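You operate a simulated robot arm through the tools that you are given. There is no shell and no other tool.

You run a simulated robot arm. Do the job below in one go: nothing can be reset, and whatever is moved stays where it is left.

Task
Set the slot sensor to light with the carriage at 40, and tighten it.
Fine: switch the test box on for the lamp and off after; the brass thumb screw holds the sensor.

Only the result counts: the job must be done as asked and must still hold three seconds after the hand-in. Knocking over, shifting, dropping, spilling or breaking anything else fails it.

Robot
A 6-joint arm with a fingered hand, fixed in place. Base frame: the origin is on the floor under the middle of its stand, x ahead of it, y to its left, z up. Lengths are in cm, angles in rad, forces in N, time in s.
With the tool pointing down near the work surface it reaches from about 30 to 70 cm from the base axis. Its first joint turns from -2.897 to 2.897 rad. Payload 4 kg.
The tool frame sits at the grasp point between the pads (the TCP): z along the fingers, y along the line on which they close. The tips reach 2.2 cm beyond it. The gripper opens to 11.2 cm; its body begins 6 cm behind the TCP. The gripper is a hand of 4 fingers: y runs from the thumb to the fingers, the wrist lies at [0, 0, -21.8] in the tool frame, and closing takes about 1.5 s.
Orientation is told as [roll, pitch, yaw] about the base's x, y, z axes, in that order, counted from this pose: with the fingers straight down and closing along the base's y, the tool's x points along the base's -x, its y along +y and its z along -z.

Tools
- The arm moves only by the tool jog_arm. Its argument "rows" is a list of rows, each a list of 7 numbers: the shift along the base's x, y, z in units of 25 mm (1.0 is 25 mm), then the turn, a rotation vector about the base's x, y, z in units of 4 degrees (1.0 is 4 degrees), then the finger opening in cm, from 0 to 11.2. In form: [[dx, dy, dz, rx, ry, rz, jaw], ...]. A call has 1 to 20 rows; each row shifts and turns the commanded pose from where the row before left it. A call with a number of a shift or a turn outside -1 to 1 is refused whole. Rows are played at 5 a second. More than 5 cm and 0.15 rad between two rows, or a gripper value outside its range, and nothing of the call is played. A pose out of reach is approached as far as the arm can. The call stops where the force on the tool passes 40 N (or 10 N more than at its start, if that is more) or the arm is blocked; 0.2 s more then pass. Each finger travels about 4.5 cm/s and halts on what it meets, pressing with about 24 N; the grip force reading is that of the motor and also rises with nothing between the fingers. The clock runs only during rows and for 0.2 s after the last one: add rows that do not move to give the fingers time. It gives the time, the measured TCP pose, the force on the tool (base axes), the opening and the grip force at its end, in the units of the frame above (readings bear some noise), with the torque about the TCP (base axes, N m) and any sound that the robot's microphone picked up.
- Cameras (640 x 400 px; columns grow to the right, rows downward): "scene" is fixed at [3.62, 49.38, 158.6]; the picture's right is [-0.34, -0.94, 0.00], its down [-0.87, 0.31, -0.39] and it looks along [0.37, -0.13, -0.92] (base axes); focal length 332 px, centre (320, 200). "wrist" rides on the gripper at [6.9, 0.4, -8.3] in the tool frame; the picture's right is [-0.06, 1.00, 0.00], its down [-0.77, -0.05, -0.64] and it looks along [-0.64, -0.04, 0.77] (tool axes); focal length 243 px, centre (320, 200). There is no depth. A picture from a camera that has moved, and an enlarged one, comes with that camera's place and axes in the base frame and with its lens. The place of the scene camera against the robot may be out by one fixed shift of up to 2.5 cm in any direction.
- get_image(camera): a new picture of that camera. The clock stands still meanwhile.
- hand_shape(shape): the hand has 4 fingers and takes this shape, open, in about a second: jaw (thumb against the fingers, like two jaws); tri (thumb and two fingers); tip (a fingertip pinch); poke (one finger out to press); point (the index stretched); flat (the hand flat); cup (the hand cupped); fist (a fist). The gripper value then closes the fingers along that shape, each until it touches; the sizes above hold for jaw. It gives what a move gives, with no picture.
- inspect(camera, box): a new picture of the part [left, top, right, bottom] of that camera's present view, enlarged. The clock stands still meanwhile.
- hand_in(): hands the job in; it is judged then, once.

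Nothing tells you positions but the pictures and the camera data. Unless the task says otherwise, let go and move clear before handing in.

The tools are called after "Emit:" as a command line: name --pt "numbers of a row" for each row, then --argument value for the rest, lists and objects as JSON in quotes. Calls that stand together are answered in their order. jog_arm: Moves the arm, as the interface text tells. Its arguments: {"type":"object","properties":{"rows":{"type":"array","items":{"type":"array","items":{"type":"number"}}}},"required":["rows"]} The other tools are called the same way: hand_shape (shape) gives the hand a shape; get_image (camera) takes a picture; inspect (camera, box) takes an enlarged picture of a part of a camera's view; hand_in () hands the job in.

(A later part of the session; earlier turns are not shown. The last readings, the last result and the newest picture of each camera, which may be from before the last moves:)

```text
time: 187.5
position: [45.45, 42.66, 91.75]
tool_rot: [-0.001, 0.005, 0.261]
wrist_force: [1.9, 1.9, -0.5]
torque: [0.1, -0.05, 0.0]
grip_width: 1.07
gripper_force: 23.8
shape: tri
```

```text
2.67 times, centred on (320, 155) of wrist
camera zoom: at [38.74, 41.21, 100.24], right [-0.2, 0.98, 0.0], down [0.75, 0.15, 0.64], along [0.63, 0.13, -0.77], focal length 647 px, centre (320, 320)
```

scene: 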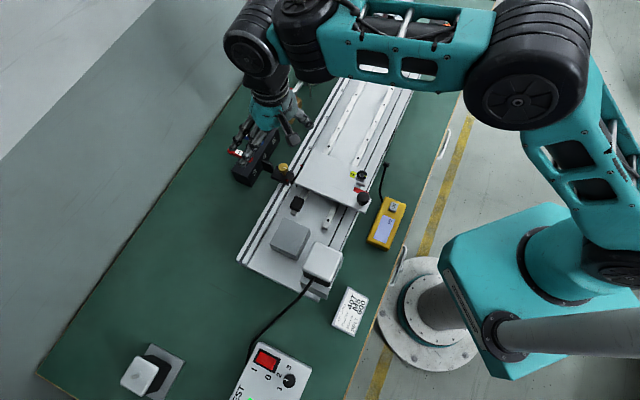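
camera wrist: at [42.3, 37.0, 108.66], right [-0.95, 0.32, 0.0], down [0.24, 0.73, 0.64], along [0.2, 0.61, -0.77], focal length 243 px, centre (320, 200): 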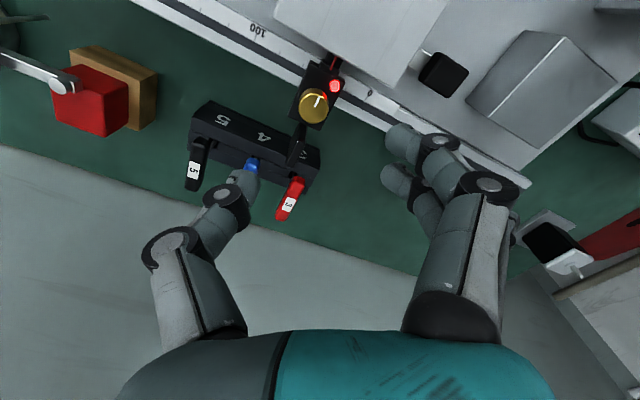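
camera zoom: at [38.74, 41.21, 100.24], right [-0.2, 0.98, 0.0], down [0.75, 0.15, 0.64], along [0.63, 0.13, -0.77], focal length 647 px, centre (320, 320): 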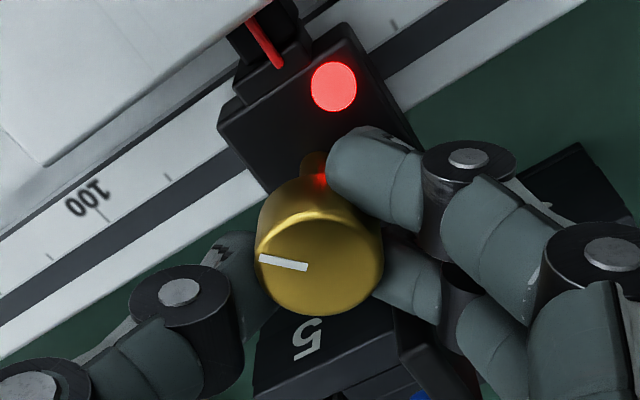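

Emit:
jog_arm --pt "0 0 0 0 0 0 2.5" --pt "0 0 0 0 0 0 4.5" --pt "0 0 0 0 0 0 5.5" --pt "0 0 0 0 0 0 5.5"

Emit:
jog_arm --pt "-0.0073 0.024 0 0 0 1 5.5" --pt "-0.009 0.0235 0 0 0 1 5.5" --pt "-0.0106 0.0228 0 0 0 1 5.5" --pt "-0.0122 0.022 0 0 0 1 5.5" --pt "-0.0137 0.0211 0 0 0 1 5.5" --pt "-0.0151 0.02 0 0 0 1 5.5" --pt "-0.0165 0.019 0 0 0 1 5.5" --pt "-0.0178 0.0178 0 0 0 1 5.5" --pt "-0.019 0.0165 0 0 0 1 5.5" --pt "-0.02 0.0151 0 0 0 1 5.5" --pt "-0.0211 0.0137 0 0 0 1 5.5" --pt "-0.022 0.0122 0 0 0 1 5.5" --pt "-0.0228 0.0106 0 0 0 1 5.5" --pt "-0.0235 0.009 0 0 0 1 5.5" --pt "-0.024 0.0073 0 0 0 1 5.5"

Emit:
jog_arm --pt "0 0 0 0 0 0 4" --pt "0 0 0 0 0 0 2.6" --pt "0 0 0 0 0 0 1.6" --pt "0 0 0 0 0 0 0.8" --pt "0 0 0 0 0 0 0" --pt "0 0 0 0 0 0 0" --pt "0 0 0 0 0 0 0"

Emit:
inspect --camera "wrist" --box '[280, 70, 400, 150]'

Emit:
inspect --camera "wrist" --box '[220, 80, 420, 230]'

```text
time: 188.5
position: [45.49, 42.64, 91.86]
tool_rot: [0.001, 0.002, 0.263]
wrist_force: [-0.2, 0.4, 0.6]
torque: [-0.01, 0.01, 0.01]
grip_width: 5.42
gripper_force: 0.0
shape: tri
```

```text
time: 191.7
position: [44.74, 43.28, 91.89]
tool_rot: [0.003, 0.004, 1.312]
wrist_force: [0.0, 0.0, 0.1]
torque: [0.0, 0.0, 0.0]
grip_width: 5.4
gripper_force: 0.1
shape: tri
```

```text
time: 193.3
position: [44.87, 43.24, 91.91]
tool_rot: [0.003, 0.0, 1.312]
wrist_force: [2.1, 2.0, -2.2]
torque: [0.04, -0.04, 0.04]
grip_width: 1.05
gripper_force: 24.2
shape: tri
```

```text
5.00 times, centred on (340, 110) of wrist
camera zoom: at [42.66, 36.64, 100.27], right [-0.95, 0.32, 0.0], down [0.25, 0.73, 0.64], along [0.2, 0.61, -0.77], focal length 1213 px, centre (220, 650)
```

zoom: 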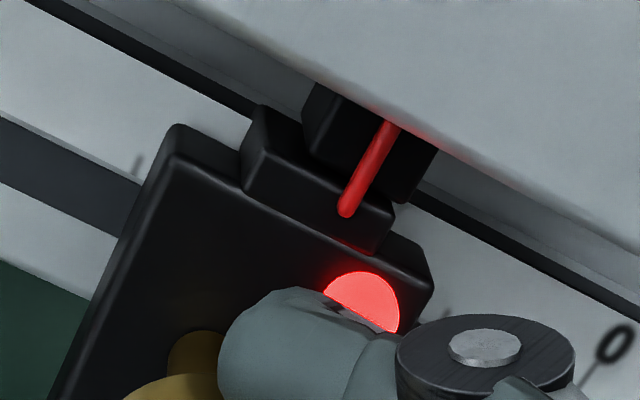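

```text
2.67 times, centred on (320, 155) of wrist
camera zoom: at [42.66, 36.64, 100.27], right [-0.95, 0.32, 0.0], down [0.25, 0.73, 0.64], along [0.2, 0.61, -0.77], focal length 647 px, centre (320, 320)
```

zoom: 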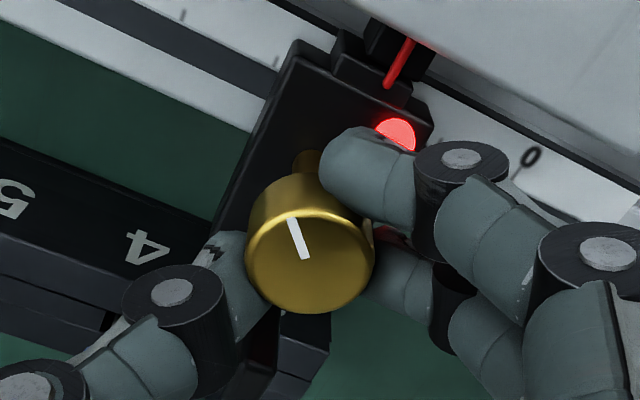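

The sensor sits about 3.8 mm past centre. Sliding it back, then the final clockwise turn.

Emit:
jog_arm --pt "-0.0543 0.0531 0 0 0 0 0" --pt "-0.0543 0.0531 0 0 0 0 0" --pt "0 0 0 0 0 0 0"

Emit:
inspect --camera "wrist" --box '[280, 70, 400, 150]'

Emit:
jog_arm --pt "0.024 -0.0073 0 0 0 -1 0" --pt "0.0235 -0.009 0 0 0 -1 0" --pt "0.0228 -0.0106 0 0 0 -1 0" --pt "0.022 -0.0122 0 0 0 -1 0" --pt "0.0211 -0.0137 0 0 0 -1 0" --pt "0.02 -0.0151 0 0 0 -1 0" --pt "0.019 -0.0165 0 0 0 -1 0" --pt "0.0178 -0.0177 0 0 0 -1 0"

Emit:
inspect --camera "wrist" --box '[220, 80, 420, 230]'

```text
time: 194.1
position: [44.6, 43.63, 91.98]
tool_rot: [0.002, 0.002, 1.311]
wrist_force: [2.1, 1.2, -1.0]
torque: [0.03, -0.02, 0.01]
grip_width: 1.05
gripper_force: 23.7
shape: tri
```

```text
5.00 times, centred on (340, 110) of wrist
camera zoom: at [42.4, 36.91, 100.26], right [-0.95, 0.32, 0.0], down [0.25, 0.73, 0.64], along [0.2, 0.61, -0.77], focal length 1213 px, centre (220, 650)
```

zoom: 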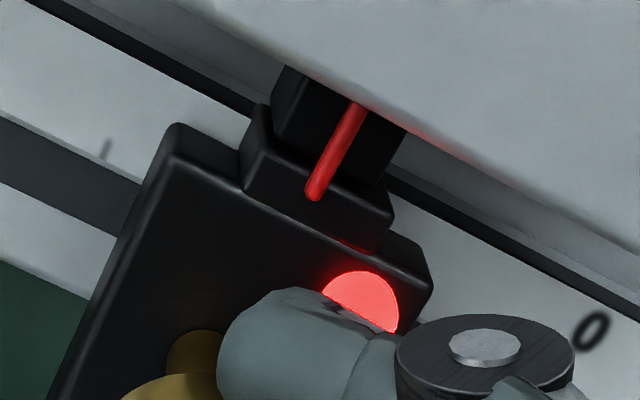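

```text
time: 195.9
position: [45.08, 43.2, 91.89]
tool_rot: [0.003, 0.003, 0.751]
wrist_force: [2.4, 2.2, -0.4]
torque: [0.0, -0.05, -0.01]
grip_width: 1.06
gripper_force: 23.8
shape: tri
```

```text
2.67 times, centred on (320, 155) of wrist
camera zoom: at [39.7, 38.86, 100.25], right [-0.63, 0.77, 0.0], down [0.59, 0.49, 0.64], along [0.49, 0.41, -0.77], focal length 647 px, centre (320, 320)
```

zoom: 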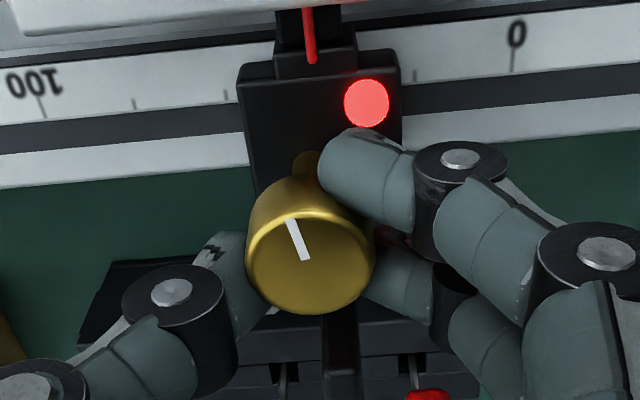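

Emit:
jog_arm --pt "0.0165 -0.019 0 0 0 -1 0" --pt "0.0151 -0.02 0 0 0 -1 0" --pt "0.0137 -0.0211 0 0 0 -1 0" --pt "0.0122 -0.022 0 0 0 -1 0" --pt "0.0106 -0.0228 0 0 0 -1 0"

Emit:
inspect --camera "wrist" --box '[220, 80, 420, 230]'

```text
time: 197.1
position: [45.27, 43.03, 91.78]
tool_rot: [0.003, 0.002, 0.402]
wrist_force: [7.5, 6.7, -0.1]
torque: [0.13, -0.07, 0.26]
grip_width: 1.02
gripper_force: 24.2
shape: tri
```

```text
2.67 times, centred on (320, 155) of wrist
camera zoom: at [38.68, 40.7, 100.25], right [-0.33, 0.94, 0.0], down [0.72, 0.25, 0.64], along [0.6, 0.21, -0.77], focal length 647 px, centre (320, 320)
```

zoom: 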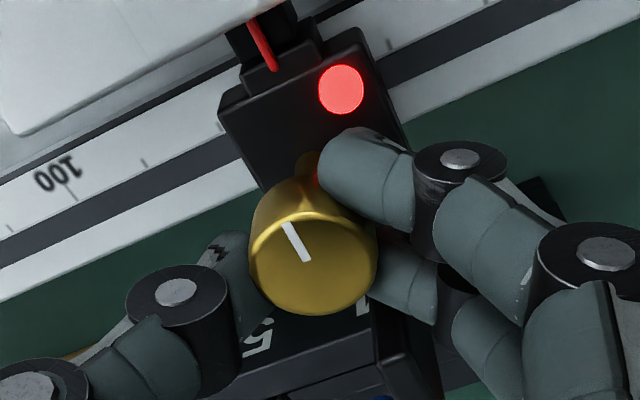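

Emit:
jog_arm --pt "0.009 -0.0235 0 0 0 -1 0" --pt "0.0073 -0.024 0 0 0 -1 0" --pt "0.0056 -0.0245 0 0 0 -1 0" --pt "0 0 0 0 0 0 0" --pt "0 0 0 0 0 0 0"

Emit:
inspect --camera "wrist" --box '[220, 80, 420, 230]'

```text
time: 198.3
position: [45.16, 42.84, 91.9]
tool_rot: [0.0, 0.003, 0.194]
wrist_force: [3.9, 3.0, 1.3]
torque: [0.07, 0.01, 0.4]
grip_width: 0.98
gripper_force: 23.4
shape: tri
```

```text
2.67 times, centred on (320, 155) of wrist
camera zoom: at [38.37, 41.9, 100.24], right [-0.13, 0.99, 0.0], down [0.76, 0.1, 0.64], along [0.63, 0.08, -0.77], focal length 647 px, centre (320, 320)
```

zoom: 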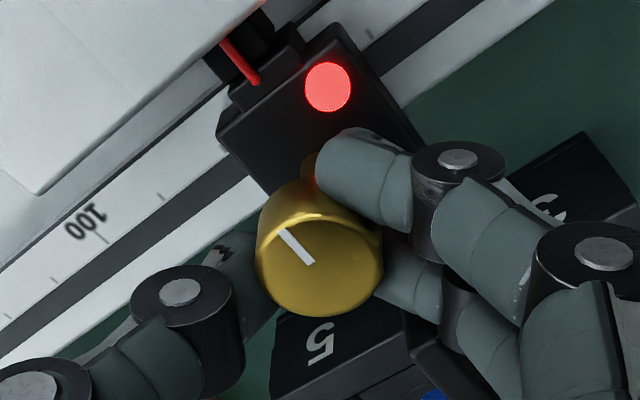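

Clockwise torque is 0.4 N·m at the stop. I'll release, turn to yaw 45° without touching, then push the head along the rail with the open fingers to see whether the sensor holds on its own.

Emit:
jog_arm --pt "0 0 0 0 0 0 2.5" --pt "0 0 0 0 0 0 4.5" --pt "0 0 0 0 0 0 5.5" --pt "0 0 0 0 0 0 5.5" --pt "-0.0056 0.0245 0 0 0 1 5.5" --pt "-0.0073 0.024 0 0 0 1 5.5" --pt "-0.009 0.0235 0 0 0 1 5.5" --pt "-0.0106 0.0228 0 0 0 1 5.5" --pt "-0.0122 0.022 0 0 0 1 5.5" --pt "-0.0137 0.0211 0 0 0 1 5.5" --pt "-0.0151 0.02 0 0 0 1 5.5" --pt "-0.0165 0.019 0 0 0 1 5.5" --pt "0 0 0 0 0 0 5.5"

Emit:
inspect --camera "wrist" --box '[220, 80, 420, 230]'

Emit:
inspect --camera "wrist" --box '[290, 70, 370, 130]'

```text
time: 201.1
position: [44.84, 43.38, 91.94]
tool_rot: [0.002, 0.003, 0.751]
wrist_force: [0.6, -0.5, -0.3]
torque: [0.04, -0.01, 0.0]
grip_width: 5.44
gripper_force: 0.0
shape: tri
```

```text
2.67 times, centred on (320, 155) of wrist
camera zoom: at [39.6, 38.79, 100.23], right [-0.64, 0.77, 0.0], down [0.59, 0.49, 0.64], along [0.49, 0.41, -0.77], focal length 647 px, centre (320, 320)
```

zoom: 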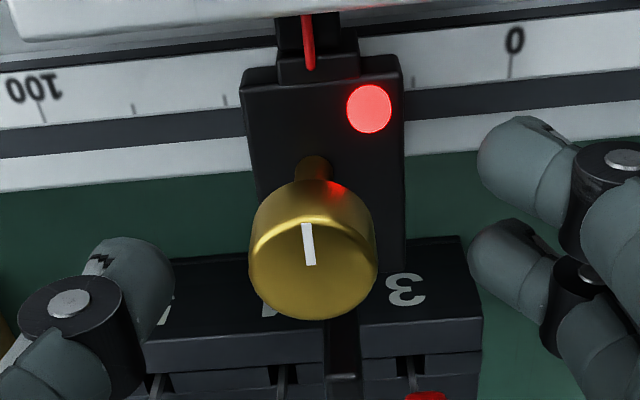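

```text
6.67 times, centred on (330, 100) of wrist
camera zoom: at [39.6, 38.79, 100.23], right [-0.64, 0.77, 0.0], down [0.59, 0.49, 0.64], along [0.49, 0.41, -0.77], focal length 1618 px, centre (253, 867)
```

zoom: 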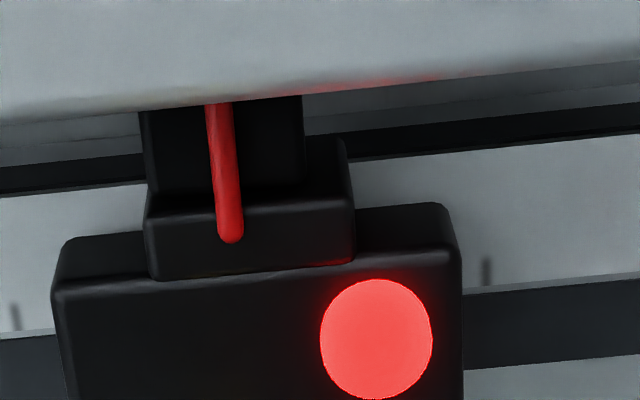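

The lamp is still lit with the sensor at about 39. Now the independent push: move the open hand along the rail so the fingers touch the head from the low side.

Emit:
jog_arm --pt "0.1216 -0.1187 0 0 0 0 5.5" --pt "0.1216 -0.1187 0 0 0 0 5.5" --pt "0.1216 -0.1187 0 0 0 0 5.5" --pt "0.06 -0.0586 0 0 0 0 5.5" --pt "0 0 0 0 0 0 5.5"

Emit:
inspect --camera "wrist" --box '[220, 80, 420, 230]'

```text
time: 202.3
position: [46.04, 42.24, 91.79]
tool_rot: [0.002, 0.002, 0.753]
wrist_force: [1.1, -0.5, -0.1]
torque: [0.0, -0.01, 0.03]
grip_width: 5.41
gripper_force: 0.1
shape: tri
```

```text
2.67 times, centred on (320, 155) of wrist
camera zoom: at [40.72, 37.73, 100.27], right [-0.63, 0.77, 0.0], down [0.59, 0.49, 0.64], along [0.49, 0.41, -0.77], focal length 647 px, centre (320, 320)
```

zoom: 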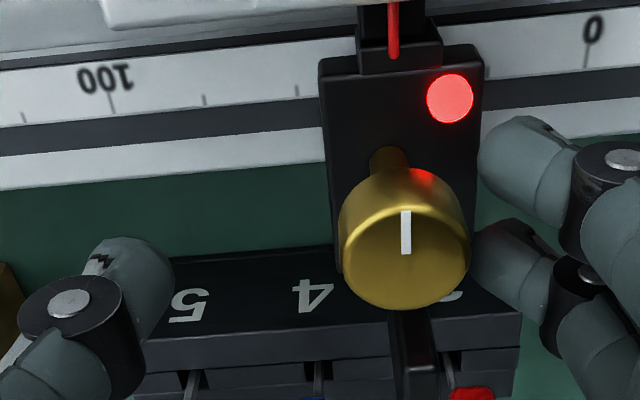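

Emit:
jog_arm --pt "0.0286 -0.028 0 0 0 0 5.5" --pt "0.0286 -0.028 0 0 0 0 5.5" --pt "0.0286 -0.028 0 0 0 0 5.5" --pt "0 0 0 0 0 0 5.5"

Emit:
inspect --camera "wrist" --box '[220, 80, 420, 230]'

```text
time: 203.3
position: [46.25, 42.02, 91.9]
tool_rot: [0.002, 0.001, 0.752]
wrist_force: [-0.1, 0.1, 1.0]
torque: [-0.02, 0.0, 0.01]
grip_width: 5.41
gripper_force: 0.1
shape: tri
```

```text
2.67 times, centred on (320, 155) of wrist
camera zoom: at [40.91, 37.55, 100.26], right [-0.63, 0.77, 0.0], down [0.59, 0.49, 0.64], along [0.49, 0.41, -0.77], focal length 647 px, centre (320, 320)
```

zoom: 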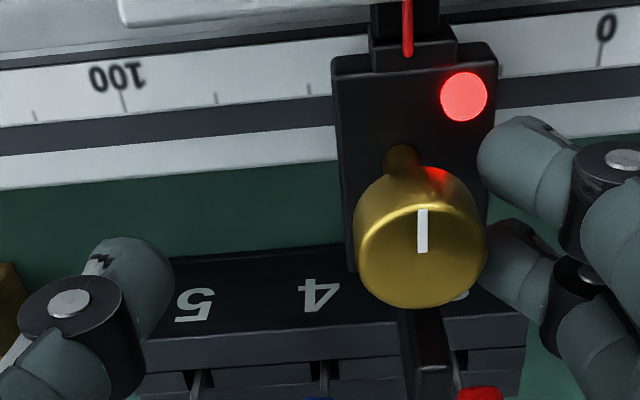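

Emit:
jog_arm --pt "0.0286 -0.028 0 0 0 0 5.5" --pt "0.0286 -0.028 0 0 0 0 5.5" --pt "0.0286 -0.028 0 0 0 0 5.5" --pt "0 0 0 0 0 0 5.5"

Emit:
inspect --camera "wrist" --box '[220, 80, 420, 230]'

```text
time: 204.3
position: [46.54, 41.85, 91.8]
tool_rot: [0.002, 0.001, 0.752]
wrist_force: [0.2, 0.3, -0.4]
torque: [-0.03, 0.05, -0.01]
grip_width: 5.48
gripper_force: 0.0
shape: tri
```

```text
2.67 times, centred on (320, 155) of wrist
camera zoom: at [41.11, 37.37, 100.25], right [-0.63, 0.77, 0.0], down [0.59, 0.49, 0.64], along [0.49, 0.41, -0.77], focal length 647 px, centre (320, 320)
```

zoom: 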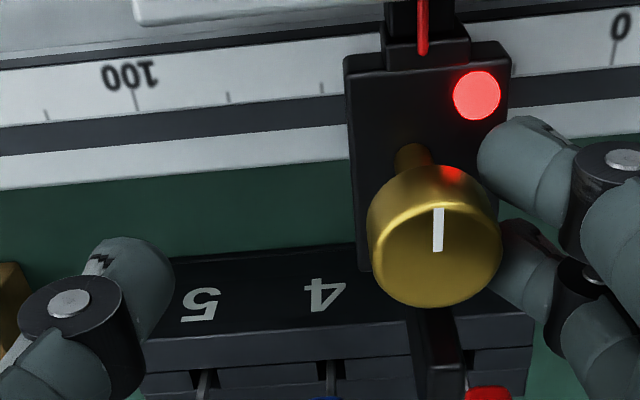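

Emit:
jog_arm --pt "0.0286 -0.028 0 0 0 0 5.5" --pt "0.0286 -0.028 0 0 0 0 5.5" --pt "0 0 0 0 0 0 5.5"

Emit:
inspect --camera "wrist" --box '[220, 80, 420, 230]'

```text
time: 205.1
position: [46.58, 41.57, 91.92]
tool_rot: [0.002, 0.003, 0.753]
wrist_force: [0.5, 1.5, 1.1]
torque: [0.02, 0.0, 0.0]
grip_width: 5.57
gripper_force: 0.1
shape: tri
```

```text
2.67 times, centred on (320, 155) of wrist
camera zoom: at [41.28, 37.2, 100.25], right [-0.63, 0.77, 0.0], down [0.59, 0.49, 0.64], along [0.49, 0.41, -0.77], focal length 647 px, centre (320, 320)
```

zoom: 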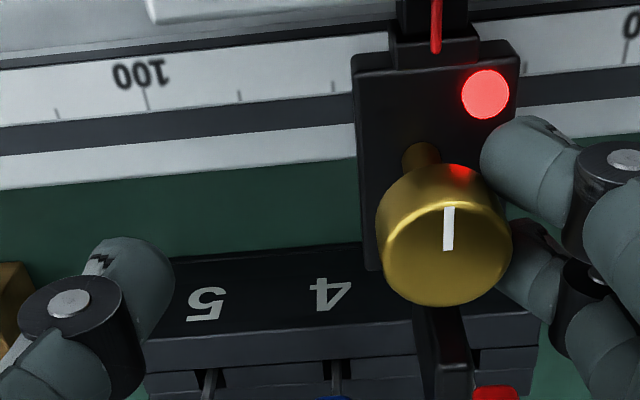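

Finger opening is being deflected while the sensor barely moves, which suggests it may be holding now. Pushing 3 mm further to see.

Emit:
jog_arm --pt "0.0286 -0.028 0 0 0 0 5.5" --pt "0.0286 -0.028 0 0 0 0 5.5" --pt "0.0286 -0.028 0 0 0 0 5.5" --pt "0 0 0 0 0 0 5.5"

Emit:
inspect --camera "wrist" --box '[220, 80, 420, 230]'

```text
time: 206.1
position: [46.76, 41.46, 91.74]
tool_rot: [0.002, 0.001, 0.752]
wrist_force: [-0.9, 1.4, 0.1]
torque: [-0.03, 0.01, 0.05]
grip_width: 5.64
gripper_force: 0.0
shape: tri
```

```text
2.67 times, centred on (320, 155) of wrist
camera zoom: at [41.49, 37.03, 100.3], right [-0.63, 0.77, 0.0], down [0.59, 0.49, 0.64], along [0.49, 0.41, -0.77], focal length 647 px, centre (320, 320)
```

zoom: 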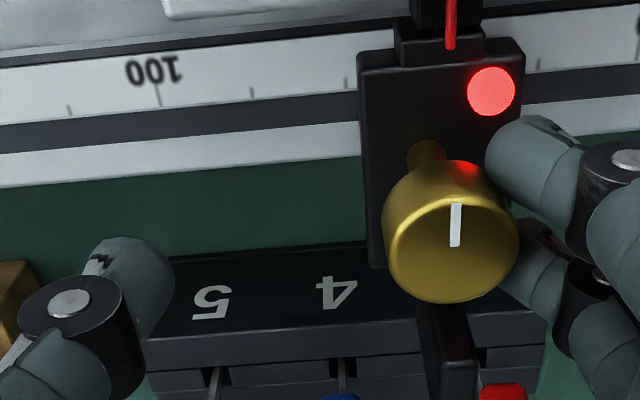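

Emit:
inspect --camera "scene" --box '[260, 120, 340, 180]'

Emit:
get_image --camera "scene"

```text
6.67 times, centred on (300, 150) of scene
camera zoom: at [3.62, 49.38, 158.6], right [-0.34, -0.94, 0.0], down [-0.87, 0.31, -0.39], along [0.37, -0.13, -0.92], focal length 2213 px, centre (453, 533)
```

zoom: 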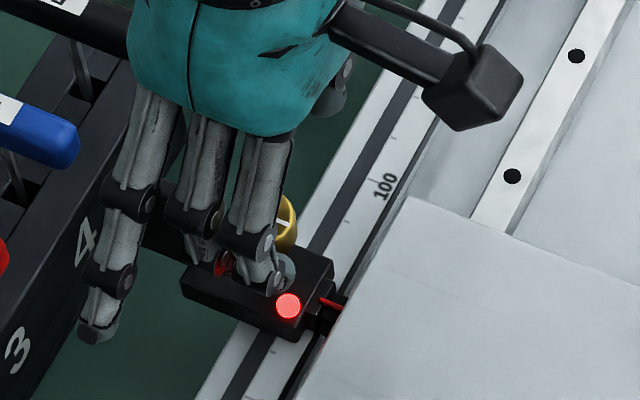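

```text
taken
```

scene: 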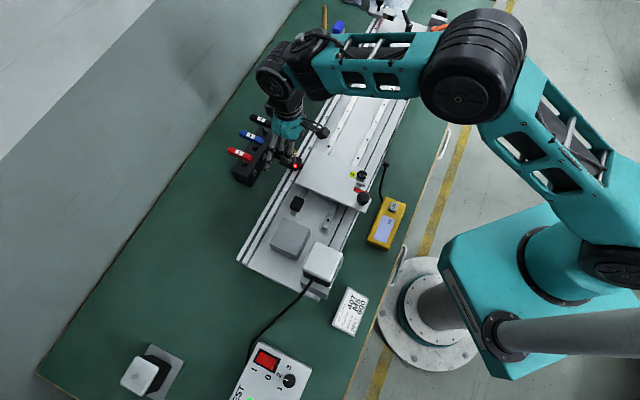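

Emit:
inspect --camera "scene" --box '[290, 155, 322, 175]'

Emit:
jog_arm --pt "0.0286 -0.028 0 0 0 0 5.5" --pt "0.0286 -0.028 0 0 0 0 5.5" --pt "0.0286 -0.028 0 0 0 0 5.5" --pt "0 0 0 0 0 0 5.5"

Emit:
inspect --camera "scene" --box '[290, 155, 322, 175]'

```text
16.00 times, centred on (306, 165) of scene
camera zoom: at [3.62, 49.38, 158.6], right [-0.34, -0.94, 0.0], down [-0.87, 0.31, -0.39], along [0.37, -0.13, -0.92], focal length 5311 px, centre (544, 760)
```

zoom: 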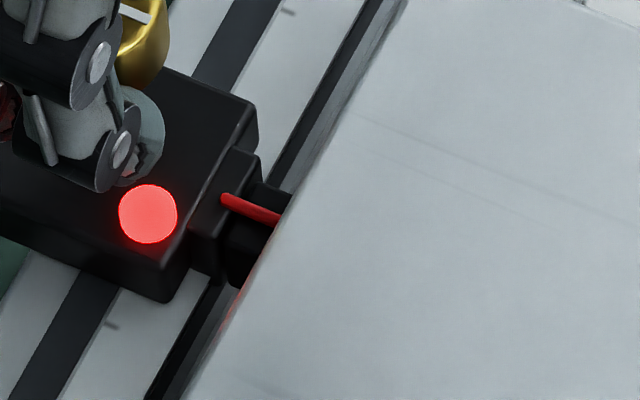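

```text
time: 207.1
position: [47.03, 41.2, 91.86]
tool_rot: [0.002, 0.003, 0.752]
wrist_force: [-0.5, 1.9, 0.8]
torque: [0.07, 0.02, -0.05]
grip_width: 5.69
gripper_force: 0.0
shape: tri
```

```text
16.00 times, centred on (306, 165) of scene
camera zoom: at [3.62, 49.38, 158.6], right [-0.34, -0.94, 0.0], down [-0.87, 0.31, -0.39], along [0.37, -0.13, -0.92], focal length 5311 px, centre (544, 760)
```

zoom: 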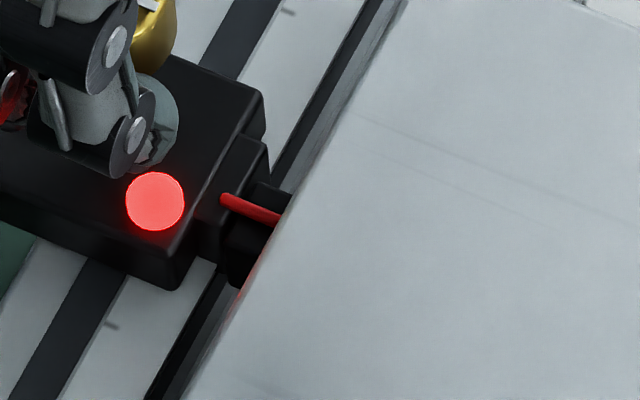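

Under a 1.7 N push the sensor still slides, so the clockwise end I reached is only "snug". With "tri", torque was still climbing without slip at 0.6 N·m, so true tightness likely needs more. I'll recentre the open hand on the head and go to yaw 79° for a long, hard clockwise turn.

Emit:
jog_arm --pt "-0.2337 0.2282 0 0 0 0 5.5" --pt "-0.2337 0.2282 0 0 0 0 5.5" --pt "-0.2337 0.2282 0 0 0 0 5.5" --pt "-0.019 0.0165 0 0 0 1 5.5" --pt "-0.02 0.0151 0 0 0 1 5.5" --pt "-0.0211 0.0137 0 0 0 1 5.5" --pt "-0.022 0.0122 0 0 0 1 5.5" --pt "-0.0228 0.0106 0 0 0 1 5.5" --pt "-0.0235 0.009 0 0 0 1 5.5" --pt "-0.024 0.0073 0 0 0 1 5.5" --pt "-0.0245 0.0056 0 0 0 1 5.5" --pt "0 0 0 0 0 0 5.5"

Emit:
inspect --camera "wrist" --box '[220, 80, 420, 230]'

```text
time: 209.7
position: [44.95, 43.02, 91.92]
tool_rot: [0.001, 0.0, 1.31]
wrist_force: [0.7, -0.1, -0.4]
torque: [-0.02, -0.01, 0.04]
grip_width: 5.47
gripper_force: 0.0
shape: tri
```

```text
2.67 times, centred on (320, 155) of wrist
camera zoom: at [42.72, 36.56, 100.31], right [-0.95, 0.32, 0.0], down [0.24, 0.73, 0.64], along [0.2, 0.61, -0.77], focal length 647 px, centre (320, 320)
```

zoom: 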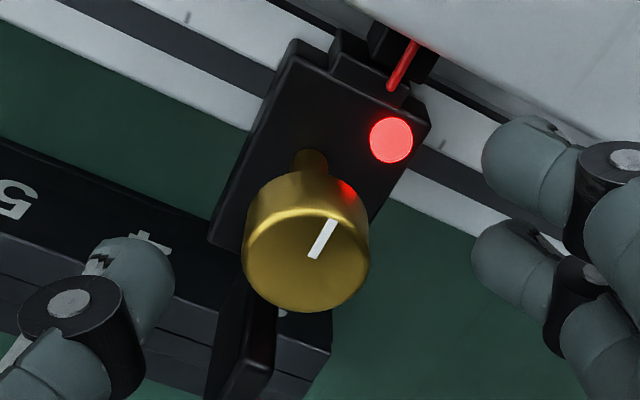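

Emit:
jog_arm --pt "0.062 -0.017 -0.12 0 0 0 5" --pt "0 0 0 0 0 0 3.8" --pt "0 0 0 0 0 0 2.6" --pt "0 0 0 0 0 0 1.6" --pt "0 0 0 0 0 0 0.8" --pt "0 0 0 0 0 0 0" --pt "0 0 0 0 0 0 0" --pt "0 0 0 0 0 0 0"

Emit:
inspect --camera "wrist" --box '[280, 70, 400, 150]'

Emit:
inspect --camera "wrist" --box '[220, 80, 420, 230]'

```text
time: 211.5
position: [45.04, 43.04, 91.58]
tool_rot: [0.003, 0.004, 1.31]
wrist_force: [3.3, 2.7, -8.8]
torque: [0.12, -0.16, 0.07]
grip_width: 1.01
gripper_force: 24.4
shape: tri
```

```text
5.00 times, centred on (340, 110) of wrist
camera zoom: at [42.89, 36.55, 99.94], right [-0.95, 0.32, 0.0], down [0.25, 0.73, 0.64], along [0.2, 0.61, -0.77], focal length 1213 px, centre (220, 650)
```

zoom: 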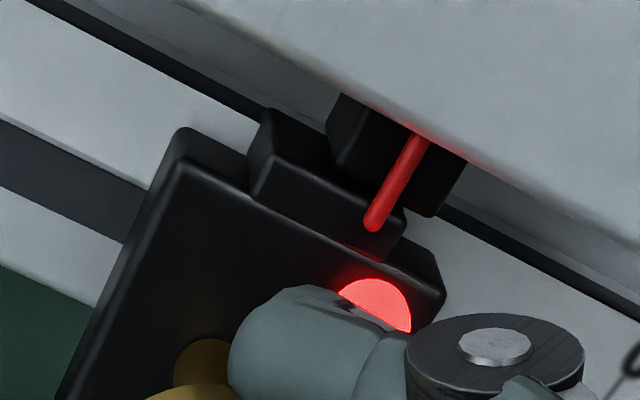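

```text
2.67 times, centred on (320, 155) of wrist
camera zoom: at [42.89, 36.55, 99.94], right [-0.95, 0.32, 0.0], down [0.25, 0.73, 0.64], along [0.2, 0.61, -0.77], focal length 647 px, centre (320, 320)
```

zoom: 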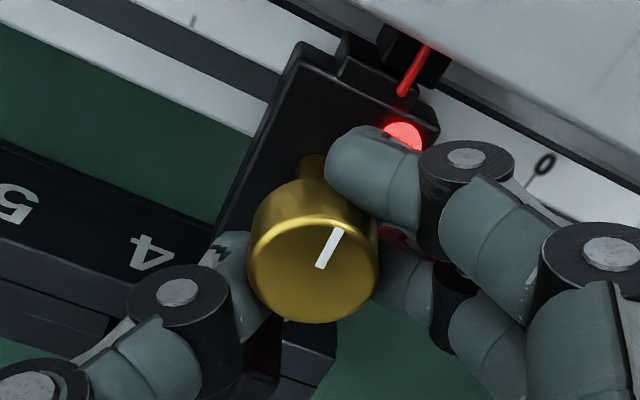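

Sliding back 6 mm to centre, then building clockwise torque in stages.

Emit:
jog_arm --pt "-0.0572 0.0559 0 0 0 0 0" --pt "-0.0572 0.0559 0 0 0 0 0" --pt "-0.0572 0.0559 0 0 0 0 0" --pt "0 0 0 0 0 0 0"

Emit:
inspect --camera "wrist" --box '[280, 70, 400, 150]'

Emit:
jog_arm --pt "0.024 -0.0073 0 0 0 -1 0" --pt "0.0235 -0.009 0 0 0 -1 0" --pt "0.0228 -0.0106 0 0 0 -1 0" --pt "0.022 -0.0122 0 0 0 -1 0" --pt "0.0211 -0.0137 0 0 0 -1 0" --pt "0.02 -0.0151 0 0 0 -1 0" --pt "0.019 -0.0165 0 0 0 -1 0" --pt "0.0178 -0.0177 0 0 0 -1 0"

Emit:
inspect --camera "wrist" --box '[220, 80, 420, 230]'

```text
time: 212.5
position: [44.62, 43.63, 91.65]
tool_rot: [0.001, 0.004, 1.31]
wrist_force: [2.5, -1.6, -8.6]
torque: [0.06, -0.12, 0.0]
grip_width: 0.93
gripper_force: 24.1
shape: tri
```

```text
5.00 times, centred on (340, 110) of wrist
camera zoom: at [42.44, 36.98, 99.95], right [-0.95, 0.32, 0.0], down [0.24, 0.73, 0.64], along [0.2, 0.61, -0.77], focal length 1213 px, centre (220, 650)
```

zoom: 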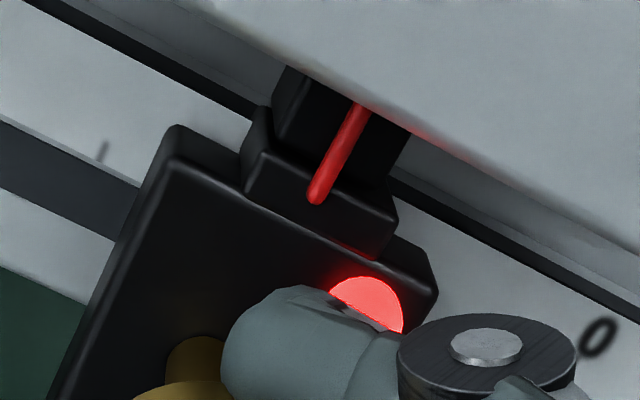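

```text
time: 214.3
position: [44.97, 43.34, 91.58]
tool_rot: [0.002, 0.003, 0.75]
wrist_force: [8.8, 7.1, -18.5]
torque: [0.18, -0.23, 0.54]
grip_width: 0.78
gripper_force: 23.6
shape: tri
```

```text
2.67 times, centred on (320, 155) of wrist
camera zoom: at [39.7, 38.87, 99.85], right [-0.63, 0.77, 0.0], down [0.6, 0.49, 0.64], along [0.49, 0.41, -0.77], focal length 647 px, centre (320, 320)
```

zoom: 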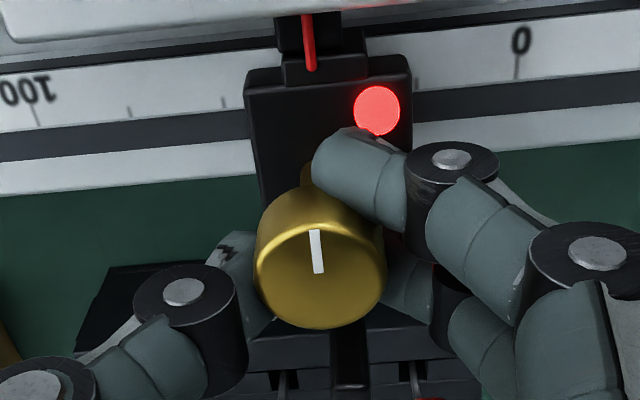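

Emit:
jog_arm --pt "0.0165 -0.019 -0.02 0 0 -1 0" --pt "0.0151 -0.02 -0.02 0 0 -1 0" --pt "0.0137 -0.0211 0 0 0 -1 0" --pt "0.0122 -0.022 0 0 0 -1 0"

Emit:
inspect --camera "wrist" --box '[220, 80, 420, 230]'

```text
time: 215.3
position: [45.11, 43.1, 91.3]
tool_rot: [-0.001, 0.007, 0.471]
wrist_force: [2.3, 2.3, -23.6]
torque: [0.11, -0.13, 0.46]
grip_width: 0.64
gripper_force: 23.7
shape: tri
```

```text
2.67 times, centred on (320, 155) of wrist
camera zoom: at [38.8, 40.32, 99.74], right [-0.4, 0.92, 0.0], down [0.71, 0.31, 0.64], along [0.58, 0.25, -0.77], focal length 647 px, centre (320, 320)
```

zoom: 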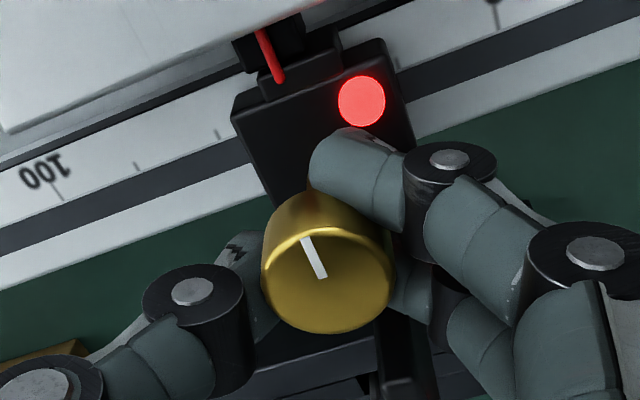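

The head stays at its stop with the fingers now slipping off at about 0.5 N·m, so more torque isn't available or plausible. I'll find out whether the screw affects the sliding at all: loosen about 60°, let go, and repeat the same push to compare with the 1.7 N measured at the tight end.

Emit:
jog_arm --pt "0 0 0 0 0 0 2.5" --pt "0 0 0 0 0 0 4.5" --pt "0 0 0 0 0 0 5.5" --pt "0 0 0.2 0 0 0 5.5" --pt "0.0106 -0.0228 0 0 0 -1 5.5" --pt "0.009 -0.0235 0 0 0 -1 5.5" --pt "0.0073 -0.024 0 0 0 -1 5.5" --pt "0 0 0 0 0 0 5.5"

Emit:
inspect --camera "wrist" --box '[220, 80, 420, 230]'

Emit:
inspect --camera "scene" --box '[290, 140, 322, 175]'

```text
time: 217.1
position: [45.24, 42.82, 91.98]
tool_rot: [0.001, 0.001, 0.263]
wrist_force: [0.4, -0.4, 0.1]
torque: [-0.01, -0.01, 0.03]
grip_width: 5.45
gripper_force: 0.1
shape: tri
```

```text
2.67 times, centred on (320, 155) of wrist
camera zoom: at [38.45, 41.49, 100.34], right [-0.2, 0.98, 0.0], down [0.75, 0.15, 0.64], along [0.63, 0.13, -0.77], focal length 647 px, centre (320, 320)
```

zoom: 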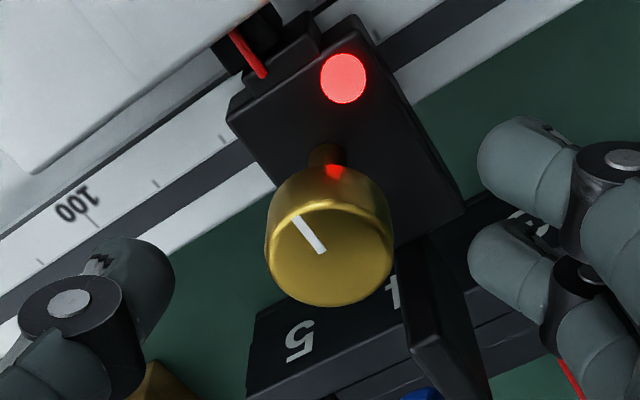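

```text
11.43 times, centred on (306, 158) of scene
camera zoom: at [3.62, 49.38, 158.6], right [-0.34, -0.94, 0.0], down [-0.87, 0.31, -0.39], along [0.37, -0.13, -0.92], focal length 3794 px, centre (480, 686)
```

zoom: 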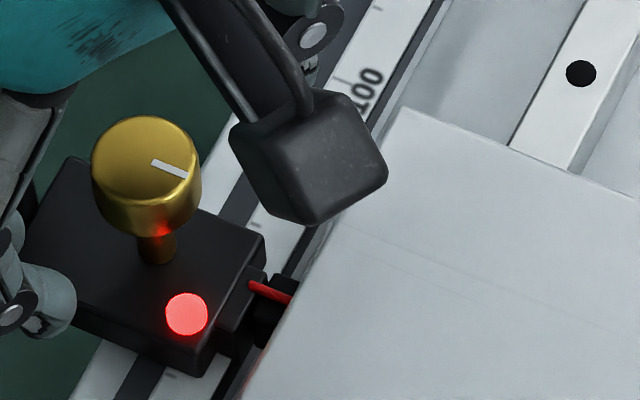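

Emit:
jog_arm --pt "-0.026 0.08 0 0 0 0 5" --pt "0 0 0 0 0 0 3.8" --pt "0 0 0 0 0 0 2.6" --pt "0 0 0 0 0 0 1.6" --pt "0 0 0 0 0 0 0.8" --pt "0 0 0 0 0 0 0" --pt "0 0 0 0 0 0 0"

Emit:
jog_arm --pt "-0.0073 0.024 0 0 0 1 0" --pt "-0.009 0.0235 0 0 0 1 0" --pt "-0.0106 0.0228 0 0 0 1 0" --pt "-0.0122 0.022 0 0 0 1 0" --pt "-0.0137 0.0211 0 0 0 1 0" --pt "-0.0151 0.02 0 0 0 1 0" --pt "-0.0165 0.019 0 0 0 1 0" --pt "-0.0178 0.0178 0 0 0 1 0" --pt "-0.019 0.0165 0 0 0 1 0" --pt "-0.02 0.0151 0 0 0 1 0" --pt "-0.0211 0.0137 0 0 0 1 0" --pt "-0.022 0.0122 0 0 0 1 0" --pt "-0.0228 0.0106 0 0 0 1 0" --pt "-0.0235 0.009 0 0 0 1 0"

Emit:
jog_arm --pt "0 0 0 0 0 0 2.5" --pt "0 0 0 0 0 0 4.5" --pt "0 0 0 0 0 0 5.5" --pt "0 0 0 0 0 0 5.5" --pt "0.0235 -0.009 0 0 0 -1 5.5" --pt "0.0228 -0.0106 0 0 0 -1 5.5" --pt "0.022 -0.0122 0 0 0 -1 5.5" --pt "0.0211 -0.0137 0 0 0 -1 5.5" --pt "0.02 -0.0151 0 0 0 -1 5.5" --pt "0.019 -0.0165 0 0 0 -1 5.5" --pt "0 0 0 0 0 0 5.5"

Emit:
inspect --camera "wrist" --box '[220, 80, 420, 230]'

```text
time: 218.7
position: [45.21, 43.14, 91.87]
tool_rot: [0.002, 0.002, 0.263]
wrist_force: [2.9, 2.5, -3.2]
torque: [0.07, -0.04, -0.01]
grip_width: 1.05
gripper_force: 23.7
shape: tri
```

```text
time: 221.7
position: [44.54, 43.83, 91.96]
tool_rot: [0.001, 0.002, 1.243]
wrist_force: [6.6, 7.1, -6.1]
torque: [0.14, -0.05, 0.02]
grip_width: 1.02
gripper_force: 24.1
shape: tri
```

```text
time: 224.1
position: [44.95, 43.62, 91.87]
tool_rot: [0.003, 0.002, 0.819]
wrist_force: [0.4, -0.4, 0.1]
torque: [0.01, -0.02, 0.0]
grip_width: 5.43
gripper_force: 0.0
shape: tri
```

```text
2.67 times, centred on (320, 155) of wrist
camera zoom: at [39.89, 38.73, 100.3], right [-0.69, 0.73, 0.0], down [0.56, 0.53, 0.64], along [0.47, 0.44, -0.77], focal length 647 px, centre (320, 320)
```

zoom: 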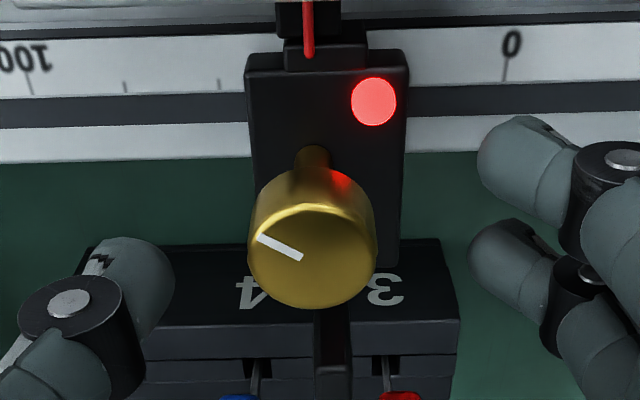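

Head is about 54° loosened and released. Now the same push from the low side.

Emit:
jog_arm --pt "0.1645 -0.1607 0 0 0 0 5.5" --pt "0.1645 -0.1607 0 0 0 0 5.5" --pt "0.1645 -0.1607 0 0 0 0 5.5" --pt "0.1 -0.098 0 0 0 0 5.5" --pt "0 0 0 0 0 0 5.5"

Emit:
jog_arm --pt "0.0286 -0.028 0 0 0 0 5.5" --pt "0.0286 -0.028 0 0 0 0 5.5" --pt "0.0286 -0.028 0 0 0 0 5.5" --pt "0 0 0 0 0 0 5.5"

Emit:
jog_arm --pt "0.0286 -0.028 0 0 0 0 5.5" --pt "0.0286 -0.028 0 0 0 0 5.5" --pt "0.0286 -0.028 0 0 0 0 5.5" --pt "0 0 0 0 0 0 5.5"

Emit:
inspect --camera "wrist" --box '[220, 80, 420, 230]'

Emit:
inspect --camera "scene" --box '[290, 155, 322, 175]'

```text
time: 225.3
position: [46.47, 42.0, 91.98]
tool_rot: [0.001, 0.001, 0.822]
wrist_force: [-0.6, 0.6, -1.1]
torque: [0.04, 0.02, -0.02]
grip_width: 5.51
gripper_force: 0.1
shape: tri
```

```text
time: 226.3
position: [46.58, 41.94, 92.04]
tool_rot: [0.002, 0.003, 0.821]
wrist_force: [-1.4, 0.8, 0.7]
torque: [-0.01, 0.02, -0.03]
grip_width: 5.55
gripper_force: 0.1
shape: tri
```

```text
time: 227.3
position: [46.9, 41.65, 91.94]
tool_rot: [0.002, 0.001, 0.823]
wrist_force: [-0.3, 0.7, -0.5]
torque: [-0.04, -0.03, 0.03]
grip_width: 5.65
gripper_force: 0.0
shape: tri
```

```text
2.67 times, centred on (320, 155) of wrist
camera zoom: at [41.85, 36.85, 100.39], right [-0.69, 0.73, 0.0], down [0.56, 0.53, 0.64], along [0.46, 0.44, -0.77], focal length 647 px, centre (320, 320)
```

zoom: 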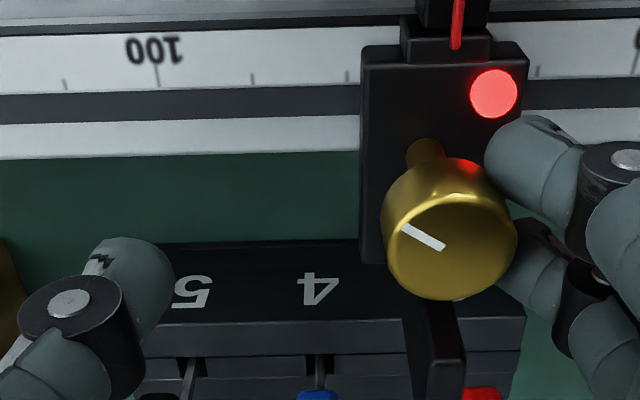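

```text
16.00 times, centred on (306, 165) of scene
camera zoom: at [3.62, 49.38, 158.6], right [-0.34, -0.94, 0.0], down [-0.87, 0.31, -0.39], along [0.37, -0.13, -0.92], focal length 5311 px, centre (544, 760)
```

zoom: 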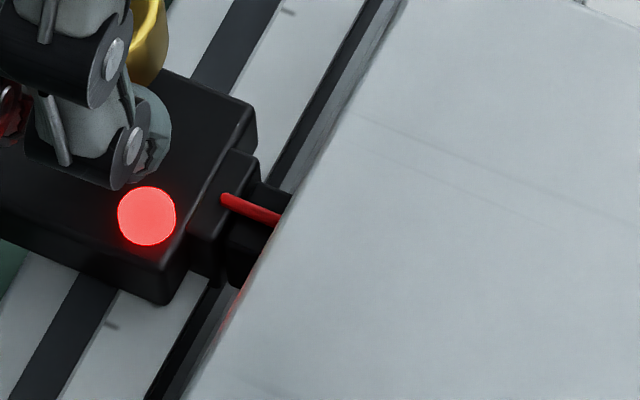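

The loosened state gives the same ~1 N, so at the clockwise end the screw isn't clamping at all. The clockwise stop was perfectly rigid, while the counter-clockwise end felt springy (about 7° of give at 0.3 N·m), as a screw biting would. I'll go back to that end with a full, well-placed three-finger turn.

Emit:
jog_arm --pt "-0.2 0.1953 0 0 0 0 5.5" --pt "-0.2 0.1953 0 0 0 0 5.5" --pt "-0.2 0.1953 0 0 0 0 5.5" --pt "0.0178 -0.0178 0 0 0 -1 5.5" --pt "0.0165 -0.019 0 0 0 -1 5.5" --pt "0.0151 -0.02 0 0 0 -1 5.5" --pt "0.0137 -0.0211 0 0 0 -1 5.5" --pt "0.0122 -0.022 0 0 0 -1 5.5" --pt "0.0106 -0.0228 0 0 0 -1 5.5" --pt "0.009 -0.0235 0 0 0 -1 5.5" --pt "0.0073 -0.024 0 0 0 -1 5.5" --pt "0 0 0 0 0 0 5.5"

Emit:
inspect --camera "wrist" --box '[220, 80, 420, 230]'

```text
time: 229.9
position: [45.5, 42.7, 91.9]
tool_rot: [0.004, 0.002, 0.261]
wrist_force: [1.0, -0.3, -0.5]
torque: [0.0, 0.02, -0.01]
grip_width: 5.46
gripper_force: 0.0
shape: tri
```

```text
2.67 times, centred on (320, 155) of wrist
camera zoom: at [38.77, 41.28, 100.34], right [-0.2, 0.98, 0.0], down [0.75, 0.15, 0.64], along [0.63, 0.13, -0.77], focal length 647 px, centre (320, 320)
```

zoom: 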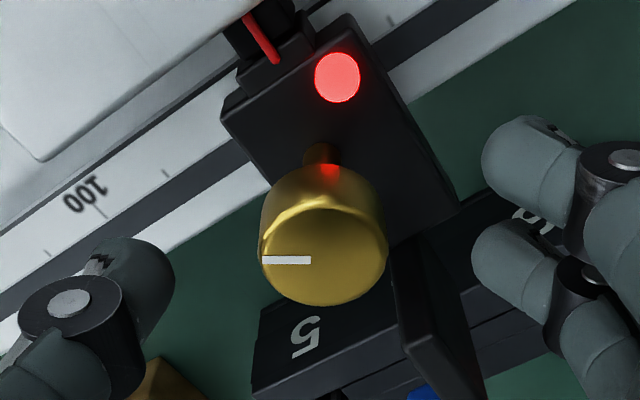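

Emit:
jog_arm --pt "-0.08 -0.02 0 0 0 0 5" --pt "0 0 0 0 0 0 3.8" --pt "0 0 0 0 0 0 2.6" --pt "0 0 0 0 0 0 1.6" --pt "0 0 0 0 0 0 0.8" --pt "0 0 0 0 0 0 0" --pt "0 0 0 0 0 0 0"

Emit:
jog_arm --pt "-0.0073 0.024 0 0 0 1 0" --pt "-0.009 0.0235 0 0 0 1 0" --pt "-0.0106 0.0228 0 0 0 1 0" --pt "-0.0122 0.022 0 0 0 1 0" --pt "-0.0137 0.0211 0 0 0 1 0" --pt "-0.0151 0.02 0 0 0 1 0" --pt "-0.0165 0.019 0 0 0 1 0" --pt "-0.0178 0.0178 0 0 0 1 0" --pt "-0.019 0.0165 0 0 0 1 0" --pt "-0.02 0.0151 0 0 0 1 0" --pt "-0.0211 0.0137 0 0 0 1 0" --pt "-0.022 0.0122 0 0 0 1 0" --pt "-0.0228 0.0106 0 0 0 1 0" --pt "-0.0235 0.009 0 0 0 1 0"

Emit:
inspect --camera "wrist" --box '[220, 80, 420, 230]'

Emit:
jog_arm --pt "0 0 0 0 0 0 2.5" --pt "0 0 0 0 0 0 4.5" --pt "0 0 0 0 0 0 5.5" --pt "0 0 0 0 0 0 5.5" --pt "0.0235 -0.009 0 0 0 -1 5.5" --pt "0.0228 -0.0106 0 0 0 -1 5.5" --pt "0.022 -0.0122 0 0 0 -1 5.5" --pt "0.0211 -0.0137 0 0 0 -1 5.5" --pt "0.02 -0.0151 0 0 0 -1 5.5" --pt "0.019 -0.0165 0 0 0 -1 5.5" --pt "0.0178 -0.0177 0 0 0 -1 5.5" --pt "0.0165 -0.019 0 0 0 -1 5.5" --pt "0.0151 -0.02 0 0 0 -1 5.5" --pt "0.0137 -0.0211 0 0 0 -1 5.5" --pt "0.0122 -0.022 0 0 0 -1 5.5" --pt "0.0106 -0.0228 0 0 0 -1 5.5" --pt "0.009 -0.0235 0 0 0 -1 5.5" --pt "0.0073 -0.024 0 0 0 -1 5.5" --pt "0 0 0 0 0 0 5.5"

Emit:
inspect --camera "wrist" --box '[220, 80, 420, 230]'

```text
time: 231.5
position: [45.38, 42.59, 92.02]
tool_rot: [0.0, 0.004, 0.263]
wrist_force: [1.1, 1.2, -1.8]
torque: [-0.01, -0.06, 0.0]
grip_width: 1.08
gripper_force: 24.0
shape: tri
```

```text
time: 234.5
position: [44.8, 43.43, 91.95]
tool_rot: [-0.001, 0.001, 1.242]
wrist_force: [3.7, 3.9, -6.3]
torque: [0.08, -0.08, -0.02]
grip_width: 1.05
gripper_force: 24.4
shape: tri
```

```text
2.67 times, centred on (320, 155) of wrist
camera zoom: at [42.19, 36.86, 100.33], right [-0.92, 0.38, 0.0], down [0.29, 0.71, 0.64], along [0.24, 0.59, -0.77], focal length 647 px, centre (320, 320)
```

zoom: 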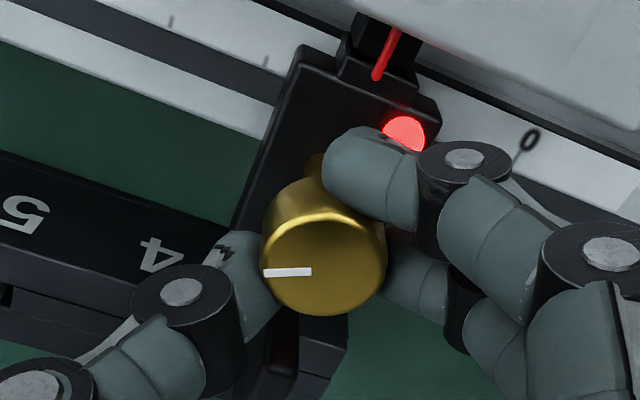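

```text
time: 238.5
position: [45.41, 42.67, 91.96]
tool_rot: [0.001, 0.003, 0.262]
wrist_force: [0.0, -0.7, 0.3]
torque: [0.0, 0.0, -0.01]
grip_width: 5.42
gripper_force: 0.1
shape: tri
```

```text
2.67 times, centred on (320, 155) of wrist
camera zoom: at [38.57, 41.24, 100.37], right [-0.2, 0.98, 0.0], down [0.75, 0.15, 0.64], along [0.63, 0.13, -0.77], focal length 647 px, centre (320, 320)
```

zoom: 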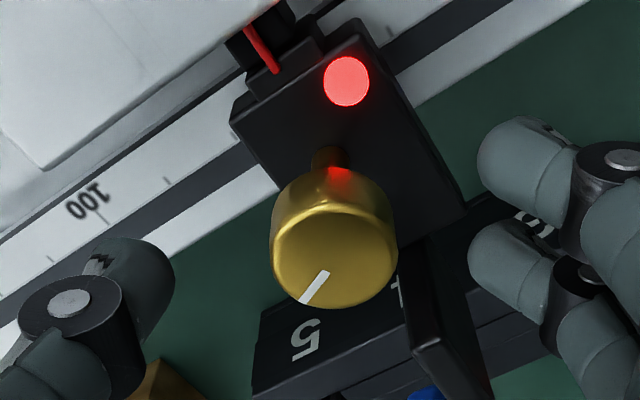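

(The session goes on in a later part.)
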